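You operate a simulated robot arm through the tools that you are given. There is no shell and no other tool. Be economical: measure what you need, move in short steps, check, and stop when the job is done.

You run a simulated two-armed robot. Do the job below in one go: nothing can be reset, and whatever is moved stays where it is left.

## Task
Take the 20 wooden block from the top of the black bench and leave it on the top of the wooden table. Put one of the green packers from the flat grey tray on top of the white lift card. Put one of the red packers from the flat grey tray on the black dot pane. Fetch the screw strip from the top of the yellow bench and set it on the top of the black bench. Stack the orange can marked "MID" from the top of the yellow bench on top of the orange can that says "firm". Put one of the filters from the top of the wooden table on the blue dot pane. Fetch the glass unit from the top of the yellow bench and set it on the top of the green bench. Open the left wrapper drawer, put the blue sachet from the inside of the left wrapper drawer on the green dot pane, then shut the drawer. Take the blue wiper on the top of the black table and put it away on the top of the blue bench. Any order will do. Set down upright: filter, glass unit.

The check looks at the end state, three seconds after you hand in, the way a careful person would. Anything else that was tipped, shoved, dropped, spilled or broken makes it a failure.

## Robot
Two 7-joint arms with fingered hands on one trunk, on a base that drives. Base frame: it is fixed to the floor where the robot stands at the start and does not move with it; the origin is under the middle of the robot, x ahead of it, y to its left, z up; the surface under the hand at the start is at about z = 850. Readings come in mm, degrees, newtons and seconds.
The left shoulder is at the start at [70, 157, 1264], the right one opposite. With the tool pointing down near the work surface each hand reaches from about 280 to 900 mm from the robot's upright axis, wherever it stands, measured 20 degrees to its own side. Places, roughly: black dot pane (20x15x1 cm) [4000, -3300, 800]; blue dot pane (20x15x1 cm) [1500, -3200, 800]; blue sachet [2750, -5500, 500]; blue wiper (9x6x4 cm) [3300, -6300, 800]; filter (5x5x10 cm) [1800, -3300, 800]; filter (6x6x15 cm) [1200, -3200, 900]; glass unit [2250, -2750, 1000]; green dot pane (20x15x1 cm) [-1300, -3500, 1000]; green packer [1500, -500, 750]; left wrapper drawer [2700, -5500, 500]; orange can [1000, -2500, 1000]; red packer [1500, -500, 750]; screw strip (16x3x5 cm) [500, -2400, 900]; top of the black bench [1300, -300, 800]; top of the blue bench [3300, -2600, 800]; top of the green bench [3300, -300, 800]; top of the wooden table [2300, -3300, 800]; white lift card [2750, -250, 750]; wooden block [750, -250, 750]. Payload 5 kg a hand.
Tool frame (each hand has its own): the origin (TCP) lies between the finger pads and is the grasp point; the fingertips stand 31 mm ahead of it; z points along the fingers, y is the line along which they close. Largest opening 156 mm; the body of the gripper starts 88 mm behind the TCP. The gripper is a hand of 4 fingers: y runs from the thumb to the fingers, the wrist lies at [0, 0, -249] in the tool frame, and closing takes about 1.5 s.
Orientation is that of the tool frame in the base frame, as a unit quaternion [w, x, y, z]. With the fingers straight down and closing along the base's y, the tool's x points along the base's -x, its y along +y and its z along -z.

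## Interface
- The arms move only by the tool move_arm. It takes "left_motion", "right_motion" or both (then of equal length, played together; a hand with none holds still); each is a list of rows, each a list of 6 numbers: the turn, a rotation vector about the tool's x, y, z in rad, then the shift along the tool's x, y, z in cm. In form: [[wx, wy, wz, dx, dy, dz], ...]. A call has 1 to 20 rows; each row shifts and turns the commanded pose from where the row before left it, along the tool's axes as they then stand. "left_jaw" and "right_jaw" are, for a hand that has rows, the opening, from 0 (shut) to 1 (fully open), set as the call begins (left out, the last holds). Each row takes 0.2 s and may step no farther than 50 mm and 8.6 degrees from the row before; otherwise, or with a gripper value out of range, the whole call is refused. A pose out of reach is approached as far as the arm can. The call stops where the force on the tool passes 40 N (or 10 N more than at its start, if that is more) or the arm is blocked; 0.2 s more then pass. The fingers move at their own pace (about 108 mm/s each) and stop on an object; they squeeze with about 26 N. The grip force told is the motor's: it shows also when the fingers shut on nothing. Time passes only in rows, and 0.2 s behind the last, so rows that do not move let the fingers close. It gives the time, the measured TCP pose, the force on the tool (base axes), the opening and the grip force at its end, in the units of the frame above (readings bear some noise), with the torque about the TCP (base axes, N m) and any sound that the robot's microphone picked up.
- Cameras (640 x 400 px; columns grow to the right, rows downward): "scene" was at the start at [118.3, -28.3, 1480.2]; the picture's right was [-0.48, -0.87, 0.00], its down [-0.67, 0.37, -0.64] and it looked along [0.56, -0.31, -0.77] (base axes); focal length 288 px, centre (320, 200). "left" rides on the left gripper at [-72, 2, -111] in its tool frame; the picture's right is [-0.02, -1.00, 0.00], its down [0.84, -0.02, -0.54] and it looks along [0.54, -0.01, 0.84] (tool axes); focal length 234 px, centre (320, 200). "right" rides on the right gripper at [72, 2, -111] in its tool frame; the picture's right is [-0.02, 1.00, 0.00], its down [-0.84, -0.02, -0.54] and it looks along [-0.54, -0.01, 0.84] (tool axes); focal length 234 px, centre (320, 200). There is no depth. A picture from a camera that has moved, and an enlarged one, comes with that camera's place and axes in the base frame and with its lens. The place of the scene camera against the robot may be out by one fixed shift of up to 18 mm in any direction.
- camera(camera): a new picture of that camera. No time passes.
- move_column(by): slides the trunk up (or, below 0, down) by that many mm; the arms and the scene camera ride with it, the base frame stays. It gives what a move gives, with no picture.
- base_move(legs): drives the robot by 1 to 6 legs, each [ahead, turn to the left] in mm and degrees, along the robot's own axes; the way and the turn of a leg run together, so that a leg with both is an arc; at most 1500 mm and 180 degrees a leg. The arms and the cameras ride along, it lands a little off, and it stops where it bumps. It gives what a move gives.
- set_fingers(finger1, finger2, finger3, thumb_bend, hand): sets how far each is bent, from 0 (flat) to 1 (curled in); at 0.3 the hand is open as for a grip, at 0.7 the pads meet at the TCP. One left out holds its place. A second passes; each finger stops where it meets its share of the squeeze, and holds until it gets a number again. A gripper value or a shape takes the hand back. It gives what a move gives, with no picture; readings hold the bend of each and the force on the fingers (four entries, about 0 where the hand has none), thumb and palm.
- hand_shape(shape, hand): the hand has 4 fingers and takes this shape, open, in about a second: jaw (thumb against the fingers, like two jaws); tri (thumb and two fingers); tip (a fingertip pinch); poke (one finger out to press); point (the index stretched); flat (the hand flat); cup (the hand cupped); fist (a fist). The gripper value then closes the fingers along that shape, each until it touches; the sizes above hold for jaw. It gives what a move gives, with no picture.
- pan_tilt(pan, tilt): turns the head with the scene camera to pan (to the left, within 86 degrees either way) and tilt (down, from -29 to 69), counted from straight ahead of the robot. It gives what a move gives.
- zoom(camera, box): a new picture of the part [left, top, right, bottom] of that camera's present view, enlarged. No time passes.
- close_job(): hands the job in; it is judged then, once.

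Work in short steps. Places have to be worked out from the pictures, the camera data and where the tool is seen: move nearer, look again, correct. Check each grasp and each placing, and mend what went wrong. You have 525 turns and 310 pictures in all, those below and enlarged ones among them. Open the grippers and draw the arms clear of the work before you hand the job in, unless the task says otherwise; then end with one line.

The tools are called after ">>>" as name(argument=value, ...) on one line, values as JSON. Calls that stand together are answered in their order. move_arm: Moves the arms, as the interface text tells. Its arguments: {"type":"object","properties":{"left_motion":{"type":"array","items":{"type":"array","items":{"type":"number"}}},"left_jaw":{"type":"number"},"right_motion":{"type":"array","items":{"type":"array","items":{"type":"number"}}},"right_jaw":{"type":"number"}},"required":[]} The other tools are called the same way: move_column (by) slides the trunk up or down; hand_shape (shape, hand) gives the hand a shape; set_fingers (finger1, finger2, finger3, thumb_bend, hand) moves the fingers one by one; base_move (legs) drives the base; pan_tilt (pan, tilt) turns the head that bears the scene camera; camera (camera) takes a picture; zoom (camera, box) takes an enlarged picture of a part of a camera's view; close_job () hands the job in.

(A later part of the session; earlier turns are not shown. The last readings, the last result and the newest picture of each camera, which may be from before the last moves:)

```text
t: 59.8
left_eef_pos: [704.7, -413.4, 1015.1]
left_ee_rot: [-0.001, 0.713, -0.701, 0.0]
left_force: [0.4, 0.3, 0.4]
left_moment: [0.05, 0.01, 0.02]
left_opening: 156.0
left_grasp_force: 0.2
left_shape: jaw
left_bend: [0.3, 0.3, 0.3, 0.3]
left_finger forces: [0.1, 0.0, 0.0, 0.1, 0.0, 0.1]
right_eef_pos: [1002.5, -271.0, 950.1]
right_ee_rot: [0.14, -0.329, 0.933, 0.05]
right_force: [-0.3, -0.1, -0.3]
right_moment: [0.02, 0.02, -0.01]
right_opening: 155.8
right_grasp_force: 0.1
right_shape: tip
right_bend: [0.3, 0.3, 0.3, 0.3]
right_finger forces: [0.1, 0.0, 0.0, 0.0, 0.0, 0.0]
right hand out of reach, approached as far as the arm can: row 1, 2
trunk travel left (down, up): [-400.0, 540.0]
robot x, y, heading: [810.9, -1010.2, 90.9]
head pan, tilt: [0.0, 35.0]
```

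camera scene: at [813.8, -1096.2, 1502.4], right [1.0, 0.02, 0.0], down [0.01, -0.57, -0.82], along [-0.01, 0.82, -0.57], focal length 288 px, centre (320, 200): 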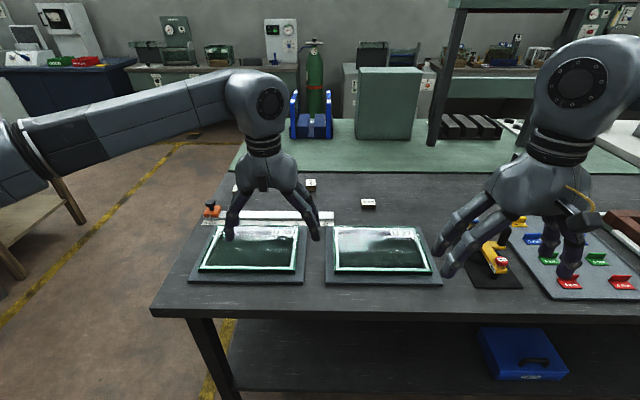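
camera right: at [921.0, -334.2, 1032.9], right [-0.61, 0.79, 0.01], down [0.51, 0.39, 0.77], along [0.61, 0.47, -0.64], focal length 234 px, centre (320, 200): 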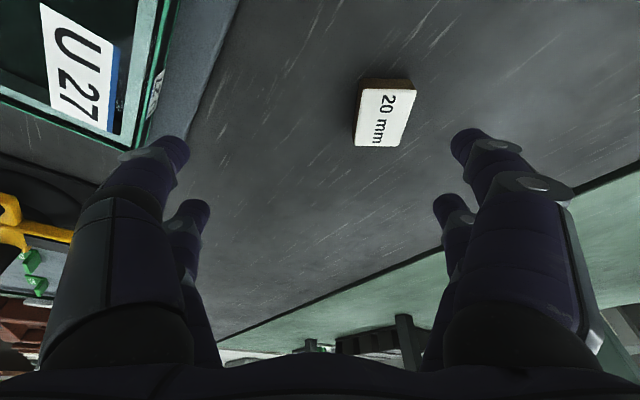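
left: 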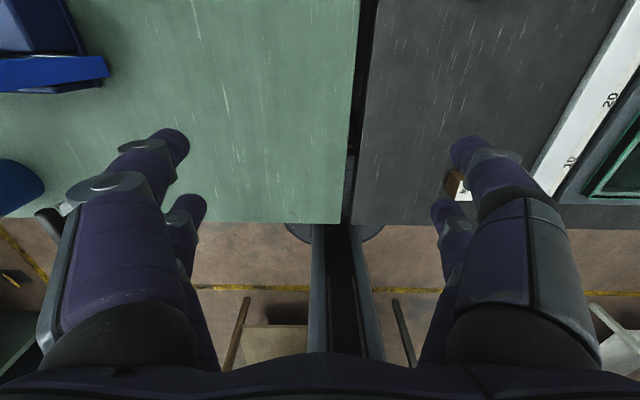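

That's a wrist limit. I'll use the left hand instead: right hand back to neutral and high, then turn the robot right 27°.

>>> move_arm(right_motion=[[0, 0.1, 0, 2, 0, -4], [0, 0.1, 0, 2, 0, -4], [0, 0.1, 0, 2, 0, -4], [0, 0, -0.14, 0, -2, -1], [0, 0, -0.14, 0, -2, -1], [0, 0, -0.14, 1, -1, 0], [0, 0, -0.14, 1, -1, 0], [0, 0, -0.14, 2, 0, 0], [0, 0, -0.14, 3, 0, 0], [0, 0, -0.07, 3, 0, 0], [0, 0, 0, 3, 0, 0]], left_motion=[[0, 0, 0, 0, 0, -1], [0, 0, 0, 0, 0, -1], [0, 0, 0, 0, 0, -1], [0, 0, 0, 0, 0, -1], [0, 0, 0, 0, 0, -1], [0, 0, 0, 0, 0, -1], [0, 0, 0, 0, 0, -1], [0, 0, 0, 0, 0, -1], [0, 0, 0, 0, 0, -1], [0, 0, 0, 0, 0, -1], [0, 0, 0, 0, 0, 0]])

>>> base_move(legs=[[0, -27]])

>>> camera(camera="left")

>>> camera(camera="scene")

```text
t: 62.1
left_eef_pos: [704.5, -413.0, 1115.5]
left_ee_rot: [-0.001, 0.713, -0.701, 0.0]
left_force: [0.4, -1.1, 0.3]
left_moment: [0.02, -0.01, 0.0]
left_opening: 156.0
left_grasp_force: 0.0
left_shape: jaw
left_bend: [0.3, 0.3, 0.3, 0.3]
left_finger forces: [0.0, 0.0, 0.1, 0.1, 0.1, 0.0]
right_eef_pos: [987.7, -501.2, 1067.8]
right_ee_rot: [0.0, 0.713, -0.701, -0.001]
right_force: [0.0, 0.1, -0.2]
right_moment: [0.02, -0.02, -0.02]
right_opening: 155.6
right_grasp_force: 0.1
right_shape: tip
right_bend: [0.3, 0.3, 0.3, 0.3]
right_finger forces: [0.0, 0.0, 0.0, 0.0, 0.1, 0.0]
right hand out of reach, approached as far as the arm can: row 1, 2, 3
trunk travel left (down, up): [-400.0, 540.0]
robot x, y, heading: [808.7, -1011.9, 91.1]
head pan, tilt: [0.0, 35.0]
```

```text
t: 63.9
left_eef_pos: [987.8, -428.5, 1114.2]
left_ee_rot: [0.0, -0.531, 0.847, 0.0]
left_force: [0.0, -0.2, -0.7]
left_moment: [0.0, 0.08, -0.02]
left_opening: 155.9
left_grasp_force: 0.1
left_shape: jaw
left_bend: [0.3, 0.3, 0.3, 0.3]
left_finger forces: [0.0, 0.0, 0.0, 0.0, 0.1, 0.1]
right_eef_pos: [1201.4, -636.2, 1066.5]
right_ee_rot: [0.0, -0.531, 0.848, 0.0]
right_force: [0.2, 0.5, -0.2]
right_moment: [-0.02, -0.01, 0.0]
right_opening: 156.0
right_grasp_force: 0.1
right_shape: tip
right_bend: [0.3, 0.3, 0.3, 0.3]
right_finger forces: [0.0, 0.1, 0.0, 0.1, 0.0, 0.0]
trunk travel left (down, up): [-400.0, 540.0]
robot x, y, heading: [806.7, -1012.9, 63.8]
head pan, tilt: [0.0, 35.0]
```

```text
285 pictures are left
camera left: at [1017.8, -364.2, 1225.3], right [0.91, -0.42, 0.0], down [-0.35, -0.76, 0.54], along [-0.23, -0.49, -0.84], focal length 234 px, centre (320, 200)
```

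left: 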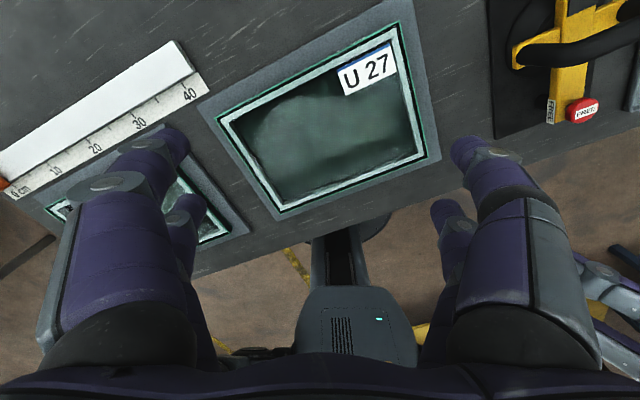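

```text
284 pictures are left
camera scene: at [872.8, -879.2, 1252.4], right [0.9, -0.44, 0.0], down [-0.25, -0.52, -0.82], along [0.36, 0.74, -0.57], focal length 288 px, centre (320, 200)
```

scene: 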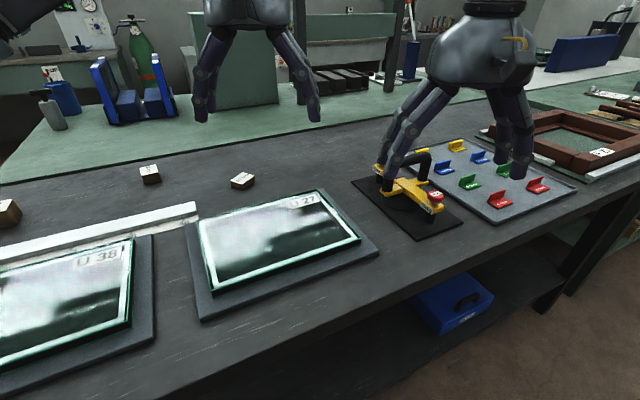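

Left hand goes over the block (967, −241) at about z 960, then yaws to match.

>>> move_arm(left_motion=[[0, 0, 0, -3.18, 2.02, 3], [0, 0, 0, -3.18, 2.02, 3], [0, 0, 0, -3.18, 2.02, 3], [0, 0, 0, -3.18, 2.02, 3], [0, 0, 0, -3.18, 2.02, 3], [0, 0, 0.1125, 0, 0, 0], [0, 0, 0.1125, 0, 0, 0], [0, 0, 0.1125, 0, 0, 0], [0, 0, 0.1125, 0, 0, 0], [0, 0, 0, 0, 0, 0]])

>>> camera(camera="left")

```text
t: 66.1
left_eef_pos: [966.8, -241.6, 963.7]
left_ee_rot: [0.001, -0.327, 0.945, 0.0]
left_force: [0.7, 0.4, 0.1]
left_moment: [0.0, 0.02, -0.01]
left_opening: 155.9
left_grasp_force: 0.1
left_shape: jaw
left_bend: [0.3, 0.3, 0.3, 0.3]
left_finger forces: [0.0, 0.0, 0.0, 0.0, 0.0, 0.0]
right_eef_pos: [1199.6, -636.4, 1067.1]
right_ee_rot: [-0.001, -0.531, 0.847, 0.0]
right_force: [0.0, -0.4, 0.0]
right_moment: [0.03, 0.01, 0.03]
right_opening: 155.7
right_grasp_force: 0.0
right_shape: tip
right_bend: [0.3, 0.3, 0.3, 0.3]
right_finger forces: [0.0, 0.0, 0.0, 0.0, 0.1, 0.0]
trunk travel left (down, up): [-400.0, 540.0]
robot x, y, heading: [813.5, -1015.2, 64.0]
head pan, tilt: [0.0, 35.0]
```

```text
283 pictures are left
camera left: at [1022.1, -196.6, 1074.7], right [0.64, -0.77, 0.0], down [-0.65, -0.53, 0.54], along [-0.42, -0.35, -0.84], focal length 234 px, centre (320, 200)
```

left: 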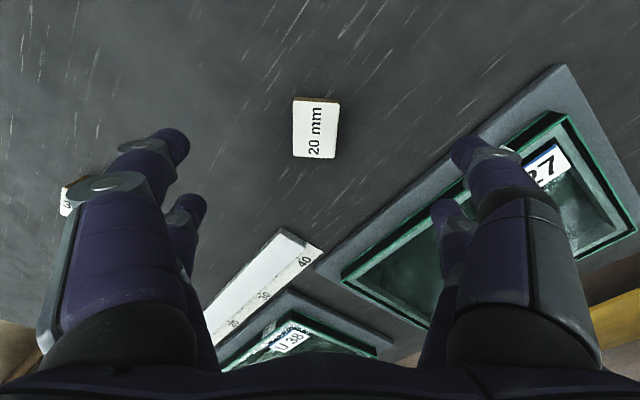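

Fully reachable and well aligned. I correct by ~10 mm and lower to just above the block's level, then check.

>>> move_arm(left_motion=[[0, 0, -0.03, -1.04, 0.2, 2], [0, 0, 0, 0, 0, 3.5], [0, 0, 0, 0, 0, 0]])

>>> camera(camera="left")

```text
t: 66.9
left_eef_pos: [973.9, -234.6, 911.3]
left_ee_rot: [0.0, -0.342, 0.94, 0.001]
left_force: [0.0, -0.6, 0.4]
left_moment: [0.0, 0.02, 0.01]
left_opening: 156.0
left_grasp_force: 0.2
left_shape: jaw
left_bend: [0.3, 0.3, 0.3, 0.3]
left_finger forces: [0.0, 0.1, 0.0, 0.1, 0.0, 0.1]
right_eef_pos: [1200.3, -637.9, 1068.3]
right_ee_rot: [0.0, -0.531, 0.847, 0.001]
right_force: [0.2, 0.9, -1.0]
right_moment: [0.0, 0.03, 0.01]
right_opening: 156.0
right_grasp_force: 0.1
right_shape: tip
right_bend: [0.3, 0.3, 0.3, 0.3]
right_finger forces: [0.0, 0.0, 0.0, 0.1, 0.0, 0.0]
trunk travel left (down, up): [-400.0, 540.0]
robot x, y, heading: [809.2, -1015.2, 63.9]
head pan, tilt: [0.0, 35.0]
```

```text
282 pictures are left
camera left: at [1027.4, -187.4, 1021.3], right [0.66, -0.75, 0.0], down [-0.63, -0.55, 0.54], along [-0.41, -0.36, -0.84], focal length 234 px, centre (320, 200)
```

left: 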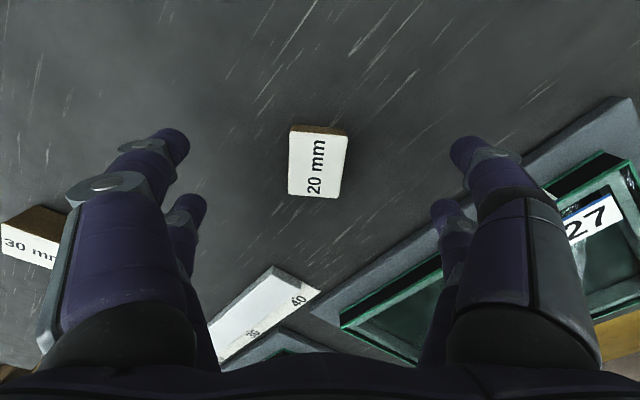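

Well centred. Lower to z≈890 and close.

>>> move_arm(left_motion=[[0, 0, 0, -0.4, 0, 2.1], [0, 0, 0, 0, 0, 0]])

>>> move_arm(left_motion=[[0, 0, 0, 0, 0, 0], [0, 0, 0, 0, 0, 0], [0, 0, 0, 0, 0, 0], [0, 0, 0, 0, 0, 0], [0, 0, 0, 0, 0, 0], [0, 0, 0, 0, 0, 0], [0, 0, 0, 0, 0, 0], [0, 0, 0, 0, 0, 0]], left_jaw=0)

>>> camera(camera="left")

```text
t: 67.5
left_eef_pos: [976.1, -231.3, 888.8]
left_ee_rot: [0.001, -0.342, 0.94, 0.0]
left_force: [-0.8, -0.7, 0.5]
left_moment: [-0.01, -0.02, 0.02]
left_opening: 155.9
left_grasp_force: 0.1
left_shape: jaw
left_bend: [0.3, 0.3, 0.3, 0.3]
left_finger forces: [0.0, 0.1, 0.0, 0.0, 0.0, 0.0]
right_eef_pos: [1200.5, -636.3, 1067.6]
right_ee_rot: [0.0, -0.53, 0.848, 0.001]
right_force: [-0.8, 0.4, 0.2]
right_moment: [0.02, 0.05, -0.03]
right_opening: 155.9
right_grasp_force: 0.0
right_shape: tip
right_bend: [0.3, 0.3, 0.3, 0.3]
right_finger forces: [0.0, 0.1, 0.1, 0.0, 0.1, 0.0]
trunk travel left (down, up): [-400.0, 540.0]
robot x, y, heading: [812.5, -1014.0, 64.1]
head pan, tilt: [0.0, 35.0]
```

```text
t: 69.3
left_eef_pos: [977.0, -231.6, 889.1]
left_ee_rot: [-0.001, -0.342, 0.94, 0.0]
left_force: [-1.0, -0.2, 0.0]
left_moment: [0.01, 0.01, -0.02]
left_opening: 33.8
left_grasp_force: 25.9
left_shape: jaw
left_bend: [0.73, 0.73, 0.73, 0.7]
left_finger forces: [23.2, 23.5, 23.1, 0.0, 23.4, 0.0]
right_eef_pos: [1200.8, -635.6, 1067.0]
right_ee_rot: [-0.001, -0.53, 0.848, 0.001]
right_force: [-0.9, -0.9, -0.9]
right_moment: [0.02, -0.01, 0.0]
right_opening: 156.0
right_grasp_force: 0.1
right_shape: tip
right_bend: [0.3, 0.3, 0.3, 0.3]
right_finger forces: [0.0, 0.1, 0.0, 0.0, 0.1, 0.0]
trunk travel left (down, up): [-400.0, 540.0]
robot x, y, heading: [810.2, -1012.5, 63.8]
head pan, tilt: [0.0, 35.0]
```

```text
281 pictures are left
camera left: at [1030.6, -184.0, 999.3], right [0.66, -0.75, 0.0], down [-0.63, -0.55, 0.54], along [-0.41, -0.36, -0.84], focal length 234 px, centre (320, 200)
```

left: 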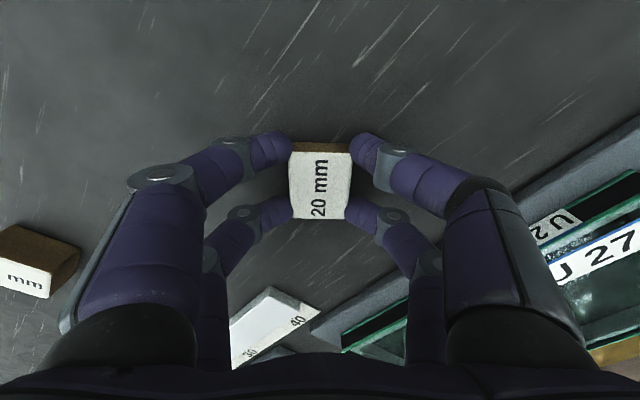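

A clean four-finger grip. I lift and bring the left hand back to neutral near the body.

>>> move_arm(left_motion=[[0, 0, 0, 0, 0, -4], [0, 0, 0, 0, 0, -4], [0, 0, 0, 0, 0, -4], [0, 0, 0, 0, 0, -4], [0, 0, -0.14, 4, 0, -1], [0, 0, -0.14, 4, 0, 0], [0, 0, -0.14, 4, 0, 0], [0, 0, 0, 4, 0, 0], [0, 0, 0, 4, 0, 0], [0, 0, 0, 4, 0, 0]])

>>> camera(camera="left")

```text
t: 71.5
left_eef_pos: [843.3, -428.6, 1057.8]
left_ee_rot: [0.0, -0.531, 0.847, -0.001]
left_force: [-1.1, -0.1, 0.0]
left_moment: [-0.01, 0.0, -0.03]
left_opening: 33.6
left_grasp_force: 25.6
left_shape: jaw
left_bend: [0.73, 0.73, 0.73, 0.7]
left_finger forces: [23.3, 23.7, 23.3, 0.0, 23.5, 0.1]
right_eef_pos: [1197.7, -636.5, 1068.2]
right_ee_rot: [0.0, -0.53, 0.848, 0.001]
right_force: [0.1, -0.4, -0.6]
right_moment: [0.02, -0.04, -0.02]
right_opening: 155.8
right_grasp_force: 0.1
right_shape: tip
right_bend: [0.3, 0.3, 0.3, 0.3]
right_finger forces: [0.0, 0.0, 0.1, 0.1, 0.0, 0.0]
trunk travel left (down, up): [-400.0, 540.0]
robot x, y, heading: [811.6, -1012.0, 64.1]
head pan, tilt: [0.0, 35.0]
```

```text
280 pictures are left
camera left: at [872.2, -363.5, 1168.5], right [0.91, -0.42, 0.0], down [-0.35, -0.76, 0.54], along [-0.23, -0.5, -0.84], focal length 234 px, centre (320, 200)
```

left: 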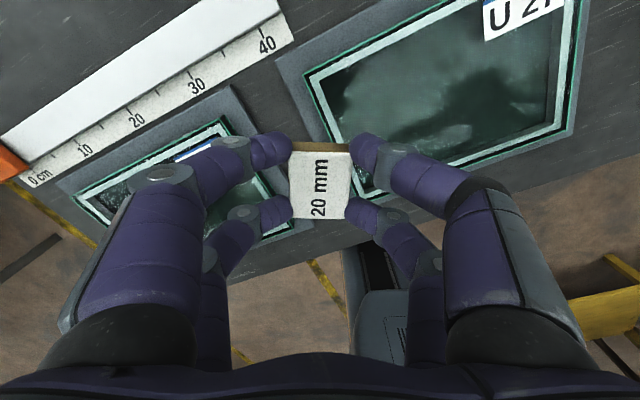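

Block held firmly. Now I drive to stand before the packer tray (~x 1500), keeping clear of the bench edge.

>>> base_move(legs=[[-120, 0], [0, -64], [550, 0], [0, 90]])

>>> camera(camera="scene")

>>> camera(camera="right")

```text
t: 82.1
left_eef_pos: [1074.6, -584.4, 1057.7]
left_ee_rot: [0.0, 0.709, -0.706, 0.0]
left_force: [-0.3, 0.1, 0.0]
left_moment: [0.03, -0.03, -0.05]
left_opening: 33.6
left_grasp_force: 26.3
left_shape: jaw
left_bend: [0.73, 0.73, 0.73, 0.7]
left_finger forces: [23.2, 23.5, 23.0, 0.1, 23.7, 0.1]
right_eef_pos: [1487.4, -614.6, 1066.8]
right_ee_rot: [0.001, 0.709, -0.706, -0.001]
right_force: [0.5, -0.8, -0.3]
right_moment: [-0.01, 0.01, 0.01]
right_opening: 155.7
right_grasp_force: 0.0
right_shape: tip
right_bend: [0.3, 0.3, 0.3, 0.3]
right_finger forces: [0.0, 0.0, 0.0, 0.0, 0.0, 0.0]
trunk travel left (down, up): [-400.0, 540.0]
robot x, y, heading: [1303.0, -1124.0, 90.1]
head pan, tilt: [0.0, 35.0]
```

```text
279 pictures are left
camera scene: at [1303.6, -975.8, 1252.4], right [1.0, 0.0, 0.0], down [0.0, -0.57, -0.82], along [0.0, 0.82, -0.57], focal length 288 px, centre (320, 200)
```

scene: 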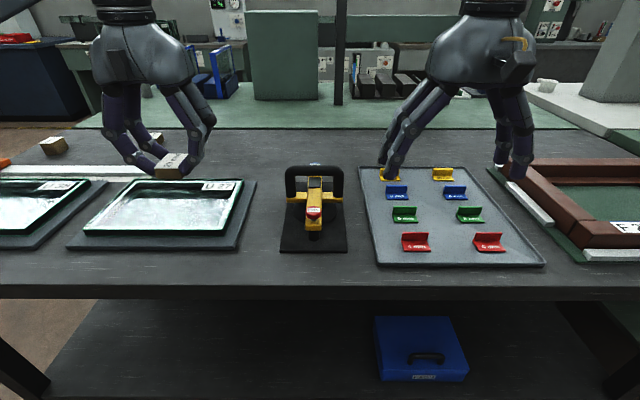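

```text
278 pictures are left
camera right: at [1484.4, -686.2, 1176.7], right [-1.0, 0.02, 0.0], down [0.02, 0.84, 0.54], along [0.01, 0.54, -0.84], focal length 234 px, centre (320, 200)
```

right: 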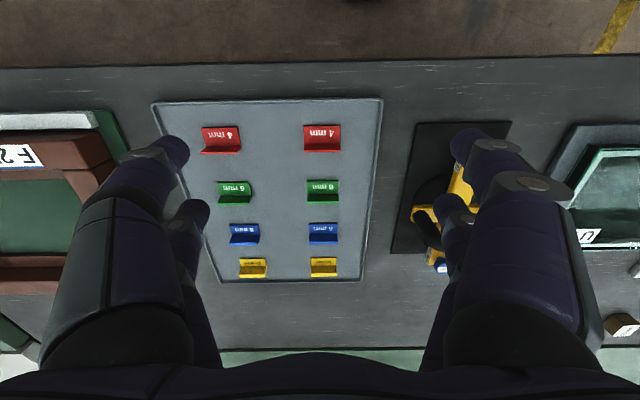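

The right hand sits right above the tray. I zoom to see the packers' shape.

>>> zoom(camera="right", box=[180, 100, 380, 220])

>>> zoom(camera="scene", box=[370, 160, 530, 260])

```text
3.20 times, centred on (280, 160) of right
camera zoom: at [1484.4, -686.2, 1176.7], right [-1.0, 0.02, 0.0], down [0.02, 0.84, 0.54], along [0.01, 0.54, -0.84], focal length 749 px, centre (448, 328)
```

zoom: 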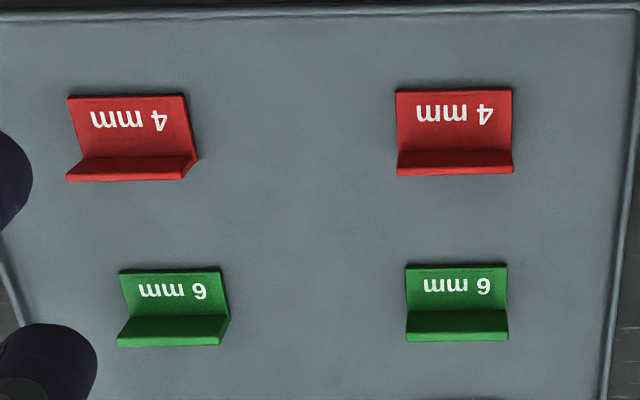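

```text
4.00 times, centred on (450, 210) of scene
camera zoom: at [1303.6, -975.8, 1252.4], right [1.0, 0.0, 0.0], down [0.0, -0.57, -0.82], along [0.0, 0.82, -0.57], focal length 1153 px, centre (-200, 160)
```

zoom: 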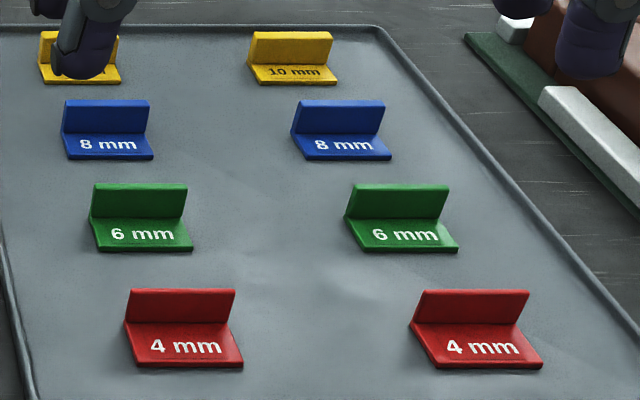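

The packers are L-shaped: a base with an upright flange at the far side. I'll pinch the flange, so I turn the right hand 90° (closing along y), part-closed, over the left green packer (flange ≈ (1484, −490)).

>>> hand_shape(shape="jaw", hand="right")

>>> move_arm(right_motion=[[0, 0, 0, -3, 0, 0], [0, 0, 0, -3, 0, 0], [0, 0, 0, -3, 0, 0], [0, 0, 0, -3, 0, 0], [0, 0, 0.145, 0, 0, 0], [0, 0, 0.145, 0, 0, 0], [0, 0, 0.145, 0, 0, 0], [0, 0, 0.145, 0, 0, 0], [0, 0, 0.145, 0, 0, 0], [0, 0, 0.145, 0, 0, 0], [0, 0, 0.145, 0, 0, 0], [0, 0, 0.145, 0, 0, 0], [0, 0, 0.145, 0, 0, 0], [0, 0, 0.145, 0, 0, 0], [0, 0, 0.12, 0, 0, 0], [0, 0, 0, 0, 0, 4], [0, 0, 0, 0, 0, 4], [0, 0, 0, 0, 0, 0]], right_jaw=0.35)

>>> camera(camera="right")

```text
t: 83.0
left_eef_pos: [1075.9, -583.8, 1058.1]
left_ee_rot: [0.001, 0.708, -0.706, 0.0]
left_force: [-0.7, -0.5, 0.6]
left_moment: [0.01, 0.01, -0.02]
left_opening: 33.9
left_grasp_force: 25.2
left_shape: jaw
left_bend: [0.73, 0.73, 0.73, 0.7]
left_finger forces: [23.2, 23.5, 22.9, 0.0, 23.6, 0.0]
right_eef_pos: [1486.9, -613.1, 1066.6]
right_ee_rot: [0.001, 0.709, -0.705, -0.001]
right_force: [0.3, 0.9, 0.3]
right_moment: [-0.01, 0.0, -0.02]
right_opening: 156.1
right_grasp_force: 0.1
right_shape: jaw
right_bend: [0.3, 0.3, 0.3, 0.3]
right_finger forces: [0.1, 0.0, 0.0, 0.0, 0.1, 0.1]
trunk travel left (down, up): [-400.0, 540.0]
robot x, y, heading: [1304.7, -1121.3, 90.3]
head pan, tilt: [0.0, 35.0]
```

```text
t: 86.8
left_eef_pos: [1074.6, -583.2, 1058.1]
left_ee_rot: [-0.001, 0.708, -0.706, 0.0]
left_force: [-0.4, 0.1, 0.2]
left_moment: [0.01, 0.02, 0.01]
left_opening: 33.7
left_grasp_force: 25.8
left_shape: jaw
left_bend: [0.73, 0.73, 0.73, 0.7]
left_finger forces: [23.2, 23.5, 23.0, 0.0, 23.7, 0.1]
right_eef_pos: [1727.7, -489.1, 982.6]
right_ee_rot: [-0.003, -0.004, 1.0, -0.001]
right_force: [-0.2, -1.7, -0.3]
right_moment: [0.03, -0.01, 0.0]
right_opening: 55.2
right_grasp_force: 0.0
right_shape: jaw
right_bend: [0.73, 0.73, 0.73, 0.7]
right_finger forces: [0.1, 0.0, 0.0, 0.0, 0.0, 0.0]
right hand out of reach, approached as far as the arm can: row 11, 12, 13, 14, 15, 16
trunk travel left (down, up): [-400.0, 540.0]
robot x, y, heading: [1303.7, -1124.5, 90.3]
head pan, tilt: [0.0, 35.0]
```

```text
275 pictures are left
camera right: at [1655.7, -487.6, 1092.5], right [0.02, 1.0, 0.0], down [0.84, -0.01, 0.54], along [0.54, -0.01, -0.84], focal length 234 px, centre (320, 200)
```

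right: 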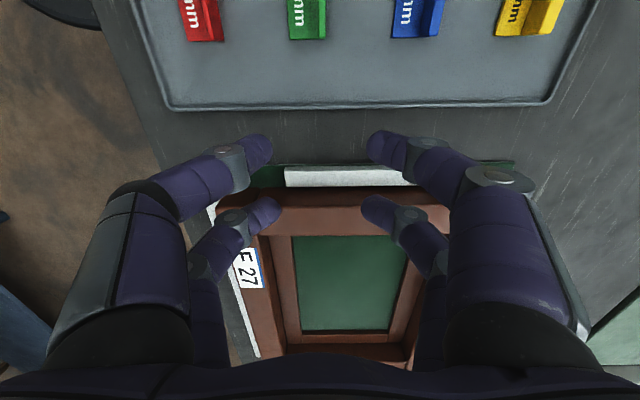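

Clockwise yaw hits the wrist limit; I rotate the other way (counter-clockwise) instead, back over the tray.

>>> move_arm(right_motion=[[0, 0, 0, 0, 0, -4], [0, 0, 0, 0, 0, -4], [0, 0, -0.145, 3, 0, 0], [0, 0, -0.145, 0, 0, 0], [0, 0, -0.145, 0, 0, 0], [0, 0, -0.145, 0, 0, 0], [0, 0, -0.145, 0, 0, 0], [0, 0, -0.145, 0, 0, 0], [0, 0, -0.145, 0, 0, 0], [0, 0, -0.145, 0, 0, 0], [0, 0, -0.145, 0, 0, 0], [0, 0, -0.145, 0, 0, 0], [0, 0, -0.12, 0, 0, 0], [0, 0, 0, 0, 4, 0], [0, 0, 0, 0, 4, 0], [0, 0, 0, 0, 4, 0], [0, 0, 0, 0, 4, 0], [0, 0, 0, 0, 4, 0], [0, 0, 0, 0, 0, 0]])

>>> move_arm(right_motion=[[0, 0, -0.145, 0, 0, 0], [0, 0, -0.145, 0, 0, 0], [0, 0, -0.145, 0, 0, 0], [0, 0, -0.145, 0, 0, 0], [0, 0, -0.145, 0, 0, 0], [0, 0, -0.145, 0, 0, 0], [0, 0, -0.145, 0, 0, 0], [0, 0, -0.145, 0, 0, 0], [0, 0, -0.145, 0, 0, 0], [0, 0, -0.145, 0, 0, 0], [0, 0, -0.12, 0, 0, 0], [0, 0, 0, 0, 0, 0]])

```text
t: 90.8
left_eef_pos: [1076.8, -584.0, 1058.9]
left_ee_rot: [0.0, 0.708, -0.706, 0.0]
left_force: [-0.1, -0.7, 0.7]
left_moment: [0.0, -0.02, -0.01]
left_opening: 33.4
left_grasp_force: 26.0
left_shape: jaw
left_bend: [0.73, 0.73, 0.73, 0.7]
left_finger forces: [23.2, 23.5, 23.1, 0.0, 23.6, 0.0]
right_eef_pos: [1496.5, -489.3, 1063.7]
right_ee_rot: [0.0, 0.708, -0.706, 0.0]
right_force: [-0.2, 1.1, 0.4]
right_moment: [-0.02, -0.03, -0.02]
right_opening: 54.9
right_grasp_force: 0.1
right_shape: jaw
right_bend: [0.73, 0.73, 0.73, 0.7]
right_finger forces: [0.0, 0.0, 0.0, 0.0, 0.1, 0.0]
trunk travel left (down, up): [-400.0, 540.0]
robot x, y, heading: [1298.9, -1123.0, 90.1]
head pan, tilt: [0.0, 35.0]
```

```text
t: 93.4
left_eef_pos: [1076.0, -582.5, 1059.7]
left_ee_rot: [0.0, 0.709, -0.706, 0.001]
left_force: [-0.9, 0.0, -0.2]
left_moment: [0.0, -0.04, -0.01]
left_opening: 33.3
left_grasp_force: 26.4
left_shape: jaw
left_bend: [0.73, 0.73, 0.73, 0.7]
left_finger forces: [23.2, 23.5, 23.0, 0.1, 23.7, 0.0]
right_eef_pos: [1497.8, -490.4, 1062.4]
right_ee_rot: [0.0, 1.0, 0.003, 0.0]
right_force: [0.5, -0.7, 0.3]
right_moment: [0.06, 0.02, 0.01]
right_opening: 54.6
right_grasp_force: 0.0
right_shape: jaw
right_bend: [0.73, 0.73, 0.73, 0.7]
right_finger forces: [0.0, 0.0, 0.1, 0.0, 0.0, 0.0]
trunk travel left (down, up): [-400.0, 540.0]
robot x, y, heading: [1304.4, -1122.1, 90.2]
head pan, tilt: [0.0, 35.0]
```

CCW works with no limit. Lower to z≈960 over the green packer and look.

>>> move_arm(right_motion=[[0, 0, 0, -0.7, 0, 5], [0, 0, 0, -0.6, 0, 4.8], [0, 0, 0, 0, 0, 0]])

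>>> camera(camera="right")

```text
refused: row 1 steps farther than a row can; nothing moved
```

```text
274 pictures are left
camera right: at [1568.7, -491.0, 1172.2], right [-0.02, -1.0, 0.0], down [-0.84, 0.02, 0.55], along [-0.55, 0.01, -0.84], focal length 234 px, centre (320, 200)
```

right: 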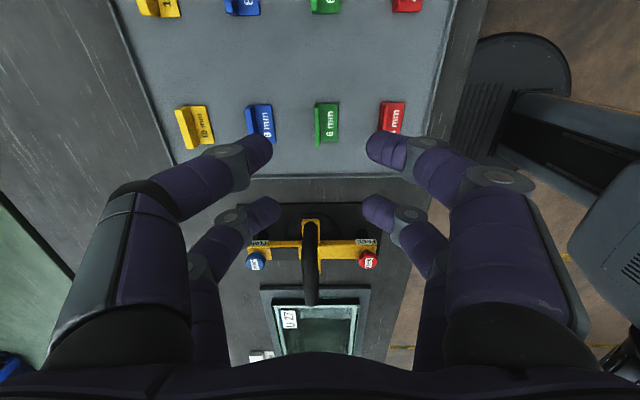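

Flange at about (1489, −490). Lower in steps.

>>> move_arm(right_motion=[[0, 0, 0, -0.4, 0, 4.5], [0, 0, 0, -0.4, 0, 4.5], [0, 0, 0, 0, 0, 3], [0, 0, 0, 0, 0, 0]])

>>> camera(camera="right")

```text
t: 94.4
left_eef_pos: [1074.7, -583.4, 1058.0]
left_ee_rot: [0.0, 0.709, -0.705, 0.0]
left_force: [-0.8, 0.3, -1.3]
left_moment: [0.0, 0.04, 0.01]
left_opening: 33.9
left_grasp_force: 26.2
left_shape: jaw
left_bend: [0.73, 0.73, 0.73, 0.7]
left_finger forces: [23.2, 23.4, 23.1, 0.0, 23.7, 0.1]
right_eef_pos: [1489.0, -489.9, 942.4]
right_ee_rot: [0.001, 1.0, 0.002, -0.002]
right_force: [-0.1, -0.1, -0.3]
right_moment: [-0.01, 0.01, -0.02]
right_opening: 54.6
right_grasp_force: 0.2
right_shape: jaw
right_bend: [0.73, 0.73, 0.73, 0.7]
right_finger forces: [0.0, 0.0, 0.0, 0.1, 0.1, 0.0]
trunk travel left (down, up): [-400.0, 540.0]
robot x, y, heading: [1303.7, -1124.5, 90.4]
head pan, tilt: [0.0, 35.0]
```

```text
273 pictures are left
camera right: at [1560.2, -491.3, 1052.1], right [-0.02, -1.0, 0.0], down [-0.84, 0.02, 0.55], along [-0.55, 0.01, -0.84], focal length 234 px, centre (320, 200)
```

right: 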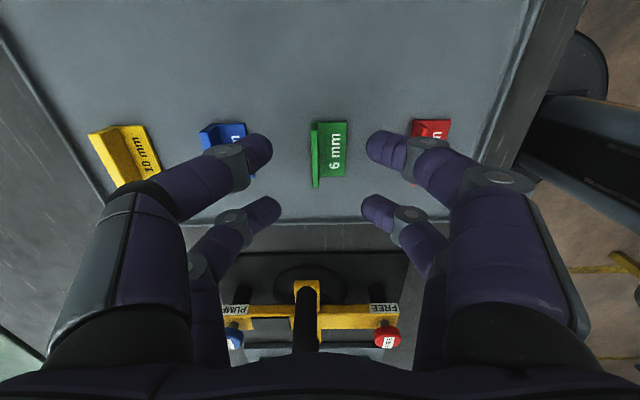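

Aligned: flange at y≈−486. I lower to z≈897 and close.

>>> move_arm(right_motion=[[0, 0, 0, 0, -0.35, 2.3], [0, 0, 0, 0, 0, 2.2], [0, 0, 0, 0, 0, 0]])

>>> camera(camera="right")

```text
t: 95.2
left_eef_pos: [1075.8, -582.7, 1057.1]
left_ee_rot: [0.001, 0.708, -0.706, 0.001]
left_force: [0.0, 0.4, -0.8]
left_moment: [0.0, 0.02, -0.01]
left_opening: 33.4
left_grasp_force: 25.9
left_shape: jaw
left_bend: [0.73, 0.73, 0.73, 0.7]
left_finger forces: [23.1, 23.5, 23.1, 0.0, 23.7, 0.0]
right_eef_pos: [1490.4, -485.9, 897.8]
right_ee_rot: [0.0, 1.0, 0.001, -0.001]
right_force: [-0.2, -0.1, -0.6]
right_moment: [-0.01, -0.06, 0.01]
right_opening: 54.6
right_grasp_force: 0.1
right_shape: jaw
right_bend: [0.73, 0.73, 0.73, 0.7]
right_finger forces: [0.0, 0.0, 0.0, 0.0, 0.0, 0.0]
trunk travel left (down, up): [-400.0, 540.0]
robot x, y, heading: [1303.0, -1122.0, 90.2]
head pan, tilt: [0.0, 35.0]
```

```text
272 pictures are left
camera right: at [1560.1, -488.3, 1007.2], right [-0.02, -1.0, 0.0], down [-0.84, 0.02, 0.55], along [-0.55, 0.01, -0.84], focal length 234 px, centre (320, 200)
```

right: 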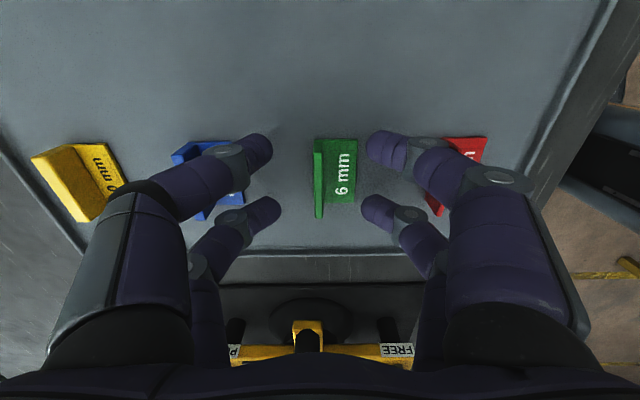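

Flange is centred between both pairs. Close.

>>> move_arm(right_motion=[[0, 0, 0, 0, 0, 0], [0, 0, 0, 0, 0, 0], [0, 0, 0, 0, 0, 0], [0, 0, 0, 0, 0, 0], [0, 0, 0, 0, 0, 0], [0, 0, 0, 0, 0, 0]], right_jaw=0)

>>> camera(camera="right")

```text
t: 96.6
left_eef_pos: [1075.6, -583.3, 1057.5]
left_ee_rot: [0.0, 0.708, -0.706, 0.0]
left_force: [0.5, -0.6, -0.1]
left_moment: [-0.01, 0.02, -0.02]
left_opening: 33.5
left_grasp_force: 26.3
left_shape: jaw
left_bend: [0.73, 0.73, 0.73, 0.7]
left_finger forces: [23.2, 23.5, 22.9, 0.0, 23.7, 0.1]
right_eef_pos: [1489.8, -486.5, 897.2]
right_ee_rot: [0.0, 1.0, 0.002, -0.001]
right_force: [0.6, -0.2, -0.5]
right_moment: [0.02, 0.03, -0.01]
right_opening: 0.4
right_grasp_force: 25.9
right_shape: jaw
right_bend: [0.7, 0.7, 0.7, 0.7]
right_finger forces: [22.7, 23.2, 23.1, 0.1, 22.3, 0.0]
trunk travel left (down, up): [-400.0, 540.0]
robot x, y, heading: [1304.1, -1124.0, 90.2]
head pan, tilt: [0.0, 35.0]
```

```text
271 pictures are left
camera right: at [1560.2, -488.3, 1007.1], right [-0.02, -1.0, 0.0], down [-0.84, 0.02, 0.55], along [-0.55, 0.01, -0.84], focal length 234 px, centre (320, 200)
```

right: 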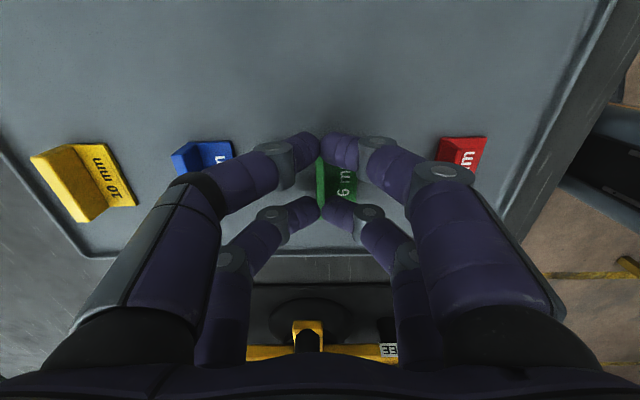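

Closed on nothing — the flange is lower than thought. I open, lower 7 mm, and close again.

>>> move_arm(right_motion=[[0, 0, 0, 0, 0, 0], [0, 0, 0, 0, 0, 0], [0, 0, 0, 0, 0, 0], [0, 0, 0, 0, 0, 0], [0, 0, 0, 0, 0, 0.4], [0, 0, 0, 0, 0, 0.4], [0, 0, 0, 0, 0, 0]], right_jaw=0.35)

>>> move_arm(right_motion=[[0, 0, 0, 0, 0, 0], [0, 0, 0, 0, 0, 0], [0, 0, 0, 0, 0, 0], [0, 0, 0, 0, 0, 0], [0, 0, 0, 0, 0, 0], [0, 0, 0, 0, 0, 0]], right_jaw=0)

```text
t: 98.2
left_eef_pos: [1075.8, -584.0, 1057.2]
left_ee_rot: [0.0, 0.709, -0.705, 0.0]
left_force: [0.0, 0.4, -0.3]
left_moment: [0.03, -0.01, 0.0]
left_opening: 33.6
left_grasp_force: 25.9
left_shape: jaw
left_bend: [0.73, 0.73, 0.73, 0.7]
left_finger forces: [23.2, 23.5, 23.0, 0.1, 23.8, 0.1]
right_eef_pos: [1489.2, -487.1, 889.8]
right_ee_rot: [0.001, 1.0, 0.002, -0.001]
right_force: [0.7, 0.0, 0.1]
right_moment: [-0.01, 0.02, -0.01]
right_opening: 54.4
right_grasp_force: 0.2
right_shape: jaw
right_bend: [0.74, 0.74, 0.74, 0.7]
right_finger forces: [0.0, 0.0, 0.0, 0.0, 0.1, 0.0]
trunk travel left (down, up): [-400.0, 540.0]
robot x, y, heading: [1300.6, -1120.4, 90.3]
head pan, tilt: [0.0, 35.0]
```

```text
t: 99.6
left_eef_pos: [1075.0, -584.0, 1058.6]
left_ee_rot: [0.0, 0.708, -0.706, 0.001]
left_force: [-0.9, 0.3, 0.3]
left_moment: [0.01, -0.02, -0.03]
left_opening: 33.6
left_grasp_force: 25.5
left_shape: jaw
left_bend: [0.73, 0.73, 0.73, 0.7]
left_finger forces: [23.3, 23.5, 23.0, 0.0, 23.8, 0.1]
right_eef_pos: [1488.0, -485.9, 890.4]
right_ee_rot: [-0.001, 1.0, 0.002, -0.001]
right_force: [1.5, 6.7, 11.3]
right_moment: [-0.04, 0.03, -0.04]
right_opening: 17.7
right_grasp_force: 26.4
right_shape: jaw
right_bend: [0.71, 0.6, 0.74, 0.72]
right_finger forces: [22.6, 23.4, 26.5, 0.0, 26.6, 0.0]
trunk travel left (down, up): [-400.0, 540.0]
robot x, y, heading: [1305.8, -1123.8, 90.4]
head pan, tilt: [0.0, 35.0]
```

>>> camera(camera="right")

```text
270 pictures are left
camera right: at [1560.2, -488.2, 1000.1], right [-0.02, -1.0, 0.0], down [-0.84, 0.02, 0.55], along [-0.55, 0.01, -0.84], focal length 234 px, centre (320, 200)
```

right: 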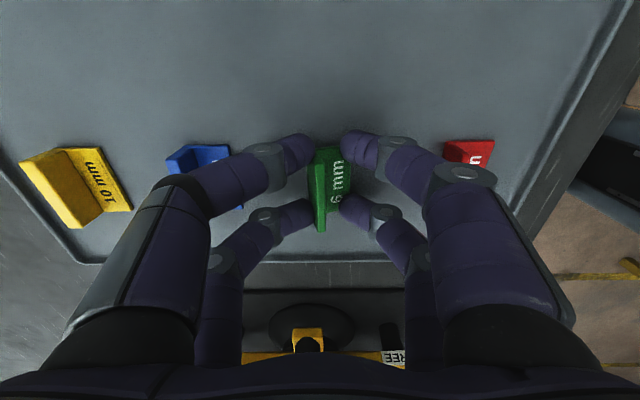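

It has hold of something, slightly skewed. I lift 40 mm and look.

>>> move_arm(right_motion=[[0, 0, 0, 0, 0, -1.5], [0, 0, 0, 0, 0, -2.5], [0, 0, 0, 0, 0, 0]])

>>> zoom(camera="right", box=[200, 80, 440, 280])

>>> zoom(camera="scene", box=[330, 120, 530, 270])

```text
t: 100.4
left_eef_pos: [1075.0, -583.1, 1057.9]
left_ee_rot: [0.0, 0.708, -0.706, 0.0]
left_force: [0.2, -0.2, -1.0]
left_moment: [-0.01, 0.01, 0.0]
left_opening: 33.6
left_grasp_force: 26.0
left_shape: jaw
left_bend: [0.73, 0.73, 0.73, 0.7]
left_finger forces: [23.1, 23.6, 23.1, 0.0, 23.7, 0.0]
right_eef_pos: [1490.1, -485.5, 928.3]
right_ee_rot: [0.0, 1.0, 0.002, -0.001]
right_force: [0.6, -0.4, -0.3]
right_moment: [-0.01, 0.01, -0.03]
right_opening: 16.4
right_grasp_force: 25.9
right_shape: jaw
right_bend: [0.6, 0.6, 0.74, 0.72]
right_finger forces: [24.4, 24.7, 24.4, 0.0, 23.6, 0.0]
trunk travel left (down, up): [-400.0, 540.0]
robot x, y, heading: [1303.7, -1123.2, 90.1]
head pan, tilt: [0.0, 35.0]
```

```text
2.00 times, centred on (320, 180) of right
camera zoom: at [1560.2, -487.0, 1038.4], right [-0.02, -1.0, 0.0], down [-0.84, 0.02, 0.55], along [-0.55, 0.01, -0.84], focal length 468 px, centre (320, 240)
```

zoom: 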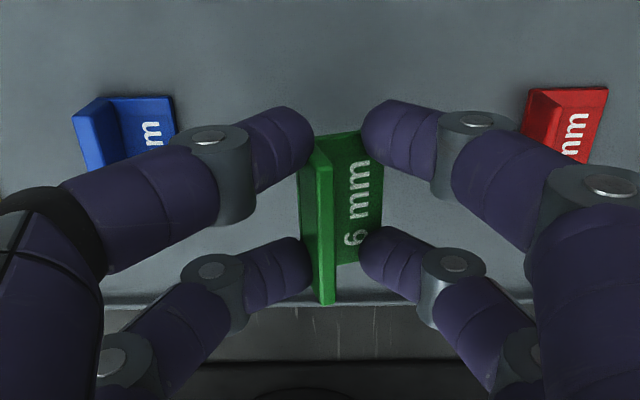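

```text
2.67 times, centred on (430, 195) of scene
camera zoom: at [1304.0, -975.3, 1252.3], right [1.0, 0.0, 0.0], down [0.0, -0.57, -0.82], along [0.0, 0.82, -0.57], focal length 768 px, centre (27, 213)
```

zoom: 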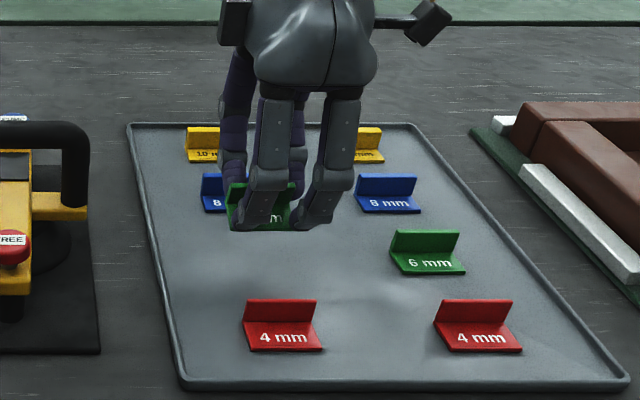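

The green packer is held level across its base. I lift it high, then drive on along +x toward the white lift card.

>>> move_arm(right_motion=[[0, 0, 0, 0, 0, -4.5], [0, 0, 0, 0, 0, -4.5], [0, 0, 0, 0, 0, -4], [0, 0, 0, 0, 0, 0]])

>>> base_move(legs=[[-80, 0], [0, -90], [500, 0]])

>>> pan_tilt(pan=20, tilt=25)

>>> camera(camera="scene")

```text
t: 101.4
left_eef_pos: [1075.8, -583.2, 1057.9]
left_ee_rot: [-0.001, 0.708, -0.706, 0.0]
left_force: [-0.1, 0.1, -0.7]
left_moment: [0.01, -0.01, -0.01]
left_opening: 33.8
left_grasp_force: 25.9
left_shape: jaw
left_bend: [0.73, 0.73, 0.73, 0.7]
left_finger forces: [23.2, 23.5, 23.0, 0.0, 23.7, 0.0]
right_eef_pos: [1490.4, -484.7, 1059.9]
right_ee_rot: [0.0, 1.0, 0.002, -0.001]
right_force: [0.0, -0.2, -0.6]
right_moment: [-0.02, 0.0, -0.02]
right_opening: 16.5
right_grasp_force: 26.3
right_shape: jaw
right_bend: [0.6, 0.6, 0.74, 0.72]
right_finger forces: [24.1, 24.6, 24.4, 0.1, 23.4, 0.0]
trunk travel left (down, up): [-400.0, 540.0]
robot x, y, heading: [1302.3, -1123.1, 90.3]
head pan, tilt: [0.0, 35.0]
```

```text
t: 108.8
left_eef_pos: [2342.9, -958.3, 1057.0]
left_ee_rot: [0.0, -0.009, 1.0, 0.0]
left_force: [0.1, 0.2, -0.4]
left_moment: [-0.05, -0.01, 0.01]
left_opening: 33.5
left_grasp_force: 26.3
left_shape: jaw
left_bend: [0.73, 0.73, 0.73, 0.7]
left_finger forces: [23.3, 23.4, 23.0, 0.0, 23.6, 0.0]
right_eef_pos: [2447.6, -1369.4, 1058.6]
right_ee_rot: [0.0, 0.714, -0.7, 0.0]
right_force: [1.3, -0.2, 0.0]
right_moment: [0.02, 0.02, -0.01]
right_opening: 16.5
right_grasp_force: 26.0
right_shape: jaw
right_bend: [0.6, 0.6, 0.75, 0.73]
right_finger forces: [24.2, 24.8, 24.8, 0.1, 24.0, 0.0]
trunk travel left (down, up): [-400.0, 540.0]
robot x, y, heading: [1807.3, -1193.0, 1.3]
head pan, tilt: [0.0, 35.0]
```

```text
t: 109.7
left_eef_pos: [2343.1, -957.4, 1056.7]
left_ee_rot: [0.0, -0.009, 1.0, 0.0]
left_force: [0.3, -0.1, -1.0]
left_moment: [-0.01, -0.03, 0.01]
left_opening: 33.5
left_grasp_force: 25.7
left_shape: jaw
left_bend: [0.73, 0.73, 0.73, 0.7]
left_finger forces: [23.2, 23.4, 23.1, 0.1, 23.6, 0.0]
right_eef_pos: [2447.6, -1370.3, 1060.4]
right_ee_rot: [-0.001, 0.714, -0.7, -0.001]
right_force: [-0.9, 0.1, 0.9]
right_moment: [0.02, 0.03, 0.03]
right_opening: 16.4
right_grasp_force: 26.2
right_shape: jaw
right_bend: [0.6, 0.6, 0.75, 0.73]
right_finger forces: [24.2, 24.8, 24.8, 0.0, 24.0, 0.1]
trunk travel left (down, up): [-400.0, 540.0]
robot x, y, heading: [1809.3, -1192.1, 1.1]
head pan, tilt: [20.0, 25.0]
```

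```text
267 pictures are left
camera scene: at [1943.7, -1150.9, 1268.1], right [0.36, -0.93, 0.0], down [-0.4, -0.15, -0.91], along [0.85, 0.32, -0.42], focal length 288 px, centre (320, 200)
```

scene: 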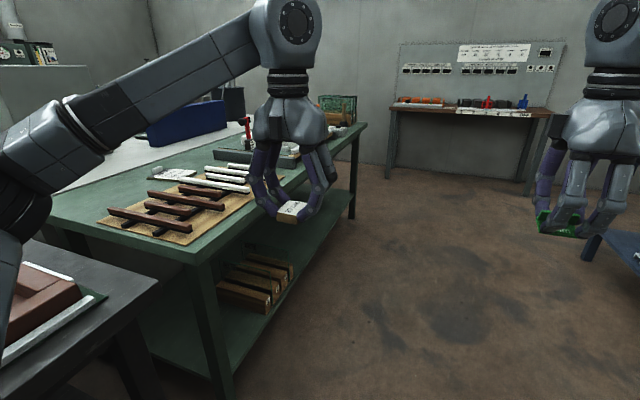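

Clear ahead; the green bench edge is in line. I drive 700 further, then face it.

>>> base_move(legs=[[700, 0], [0, 89]])

>>> pan_tilt(pan=0, tilt=35)

>>> camera(camera="scene")

```text
t: 117.3
left_eef_pos: [2280.9, -640.2, 1056.8]
left_ee_rot: [-0.001, 0.708, -0.706, 0.0]
left_force: [-0.3, -0.8, -0.9]
left_moment: [0.0, 0.02, 0.02]
left_opening: 33.4
left_grasp_force: 25.3
left_shape: jaw
left_bend: [0.73, 0.73, 0.73, 0.7]
left_finger forces: [23.0, 23.3, 22.9, 0.1, 23.5, 0.0]
right_eef_pos: [2695.5, -543.5, 1060.0]
right_ee_rot: [0.0, 1.0, 0.001, 0.0]
right_force: [0.7, 0.1, 0.0]
right_moment: [0.0, 0.03, 0.01]
right_opening: 15.8
right_grasp_force: 26.6
right_shape: jaw
right_bend: [0.6, 0.6, 0.75, 0.73]
right_finger forces: [23.9, 24.2, 24.8, 0.0, 23.4, 0.1]
trunk travel left (down, up): [-400.0, 540.0]
robot x, y, heading: [2511.3, -1181.3, 89.9]
head pan, tilt: [20.0, 25.0]
```

```text
t: 118.2
left_eef_pos: [2281.0, -640.6, 1058.9]
left_ee_rot: [0.0, 0.708, -0.706, 0.001]
left_force: [-0.1, 0.3, -0.4]
left_moment: [-0.02, -0.02, -0.02]
left_opening: 33.5
left_grasp_force: 25.9
left_shape: jaw
left_bend: [0.73, 0.73, 0.73, 0.7]
left_finger forces: [23.1, 23.3, 23.0, 0.1, 23.5, 0.1]
right_eef_pos: [2696.1, -544.1, 1060.4]
right_ee_rot: [0.0, 1.0, 0.002, 0.0]
right_force: [0.0, -0.5, 0.4]
right_moment: [0.0, 0.01, 0.02]
right_opening: 16.0
right_grasp_force: 26.4
right_shape: jaw
right_bend: [0.6, 0.6, 0.75, 0.73]
right_finger forces: [23.9, 24.3, 24.8, 0.0, 23.4, 0.0]
trunk travel left (down, up): [-400.0, 540.0]
robot x, y, heading: [2512.1, -1181.8, 90.2]
head pan, tilt: [0.0, 35.0]
```

```text
266 pictures are left
camera scene: at [2509.9, -1033.6, 1252.4], right [1.0, 0.0, 0.0], down [0.0, -0.57, -0.82], along [0.0, 0.82, -0.57], focal length 288 px, centre (320, 200)
```

scene: 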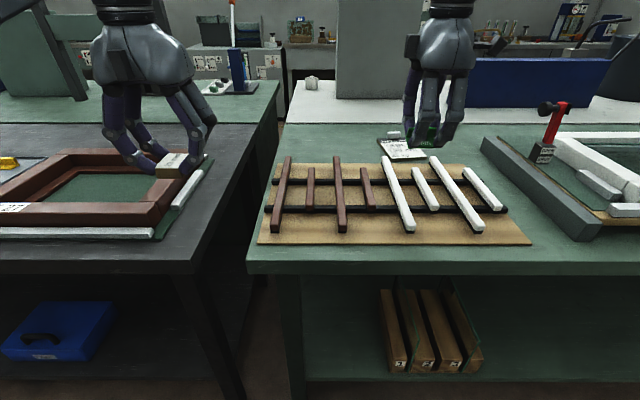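

A white card lies beyond, partly behind the right hand; I zoom.

>>> zoom(camera="scene", box=[340, 110, 480, 200])

>>> camera(camera="right")

```text
4.44 times, centred on (410, 155) of scene
camera zoom: at [2509.9, -1033.6, 1252.4], right [1.0, 0.0, 0.0], down [0.0, -0.57, -0.82], along [0.0, 0.82, -0.57], focal length 1281 px, centre (-80, 400)
```

zoom: 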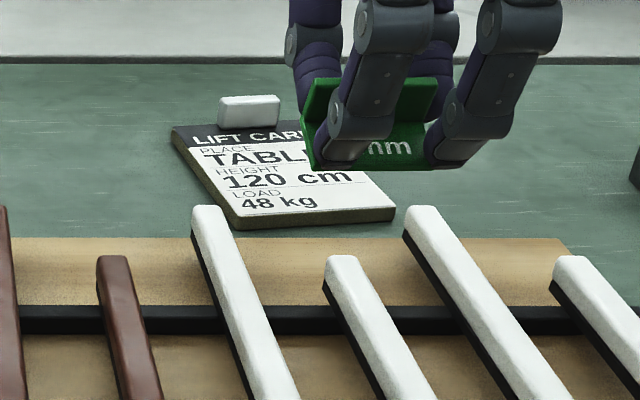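

```text
264 pictures are left
camera right: at [2767.2, -545.5, 1169.3], right [-0.02, -1.0, 0.0], down [-0.84, 0.02, 0.55], along [-0.55, 0.01, -0.84], focal length 234 px, centre (320, 200)
```

right: 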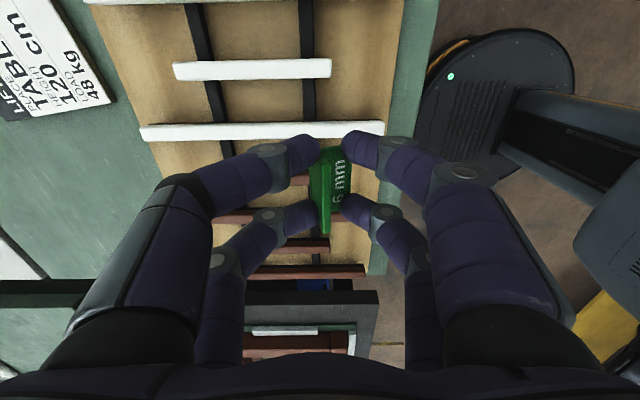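

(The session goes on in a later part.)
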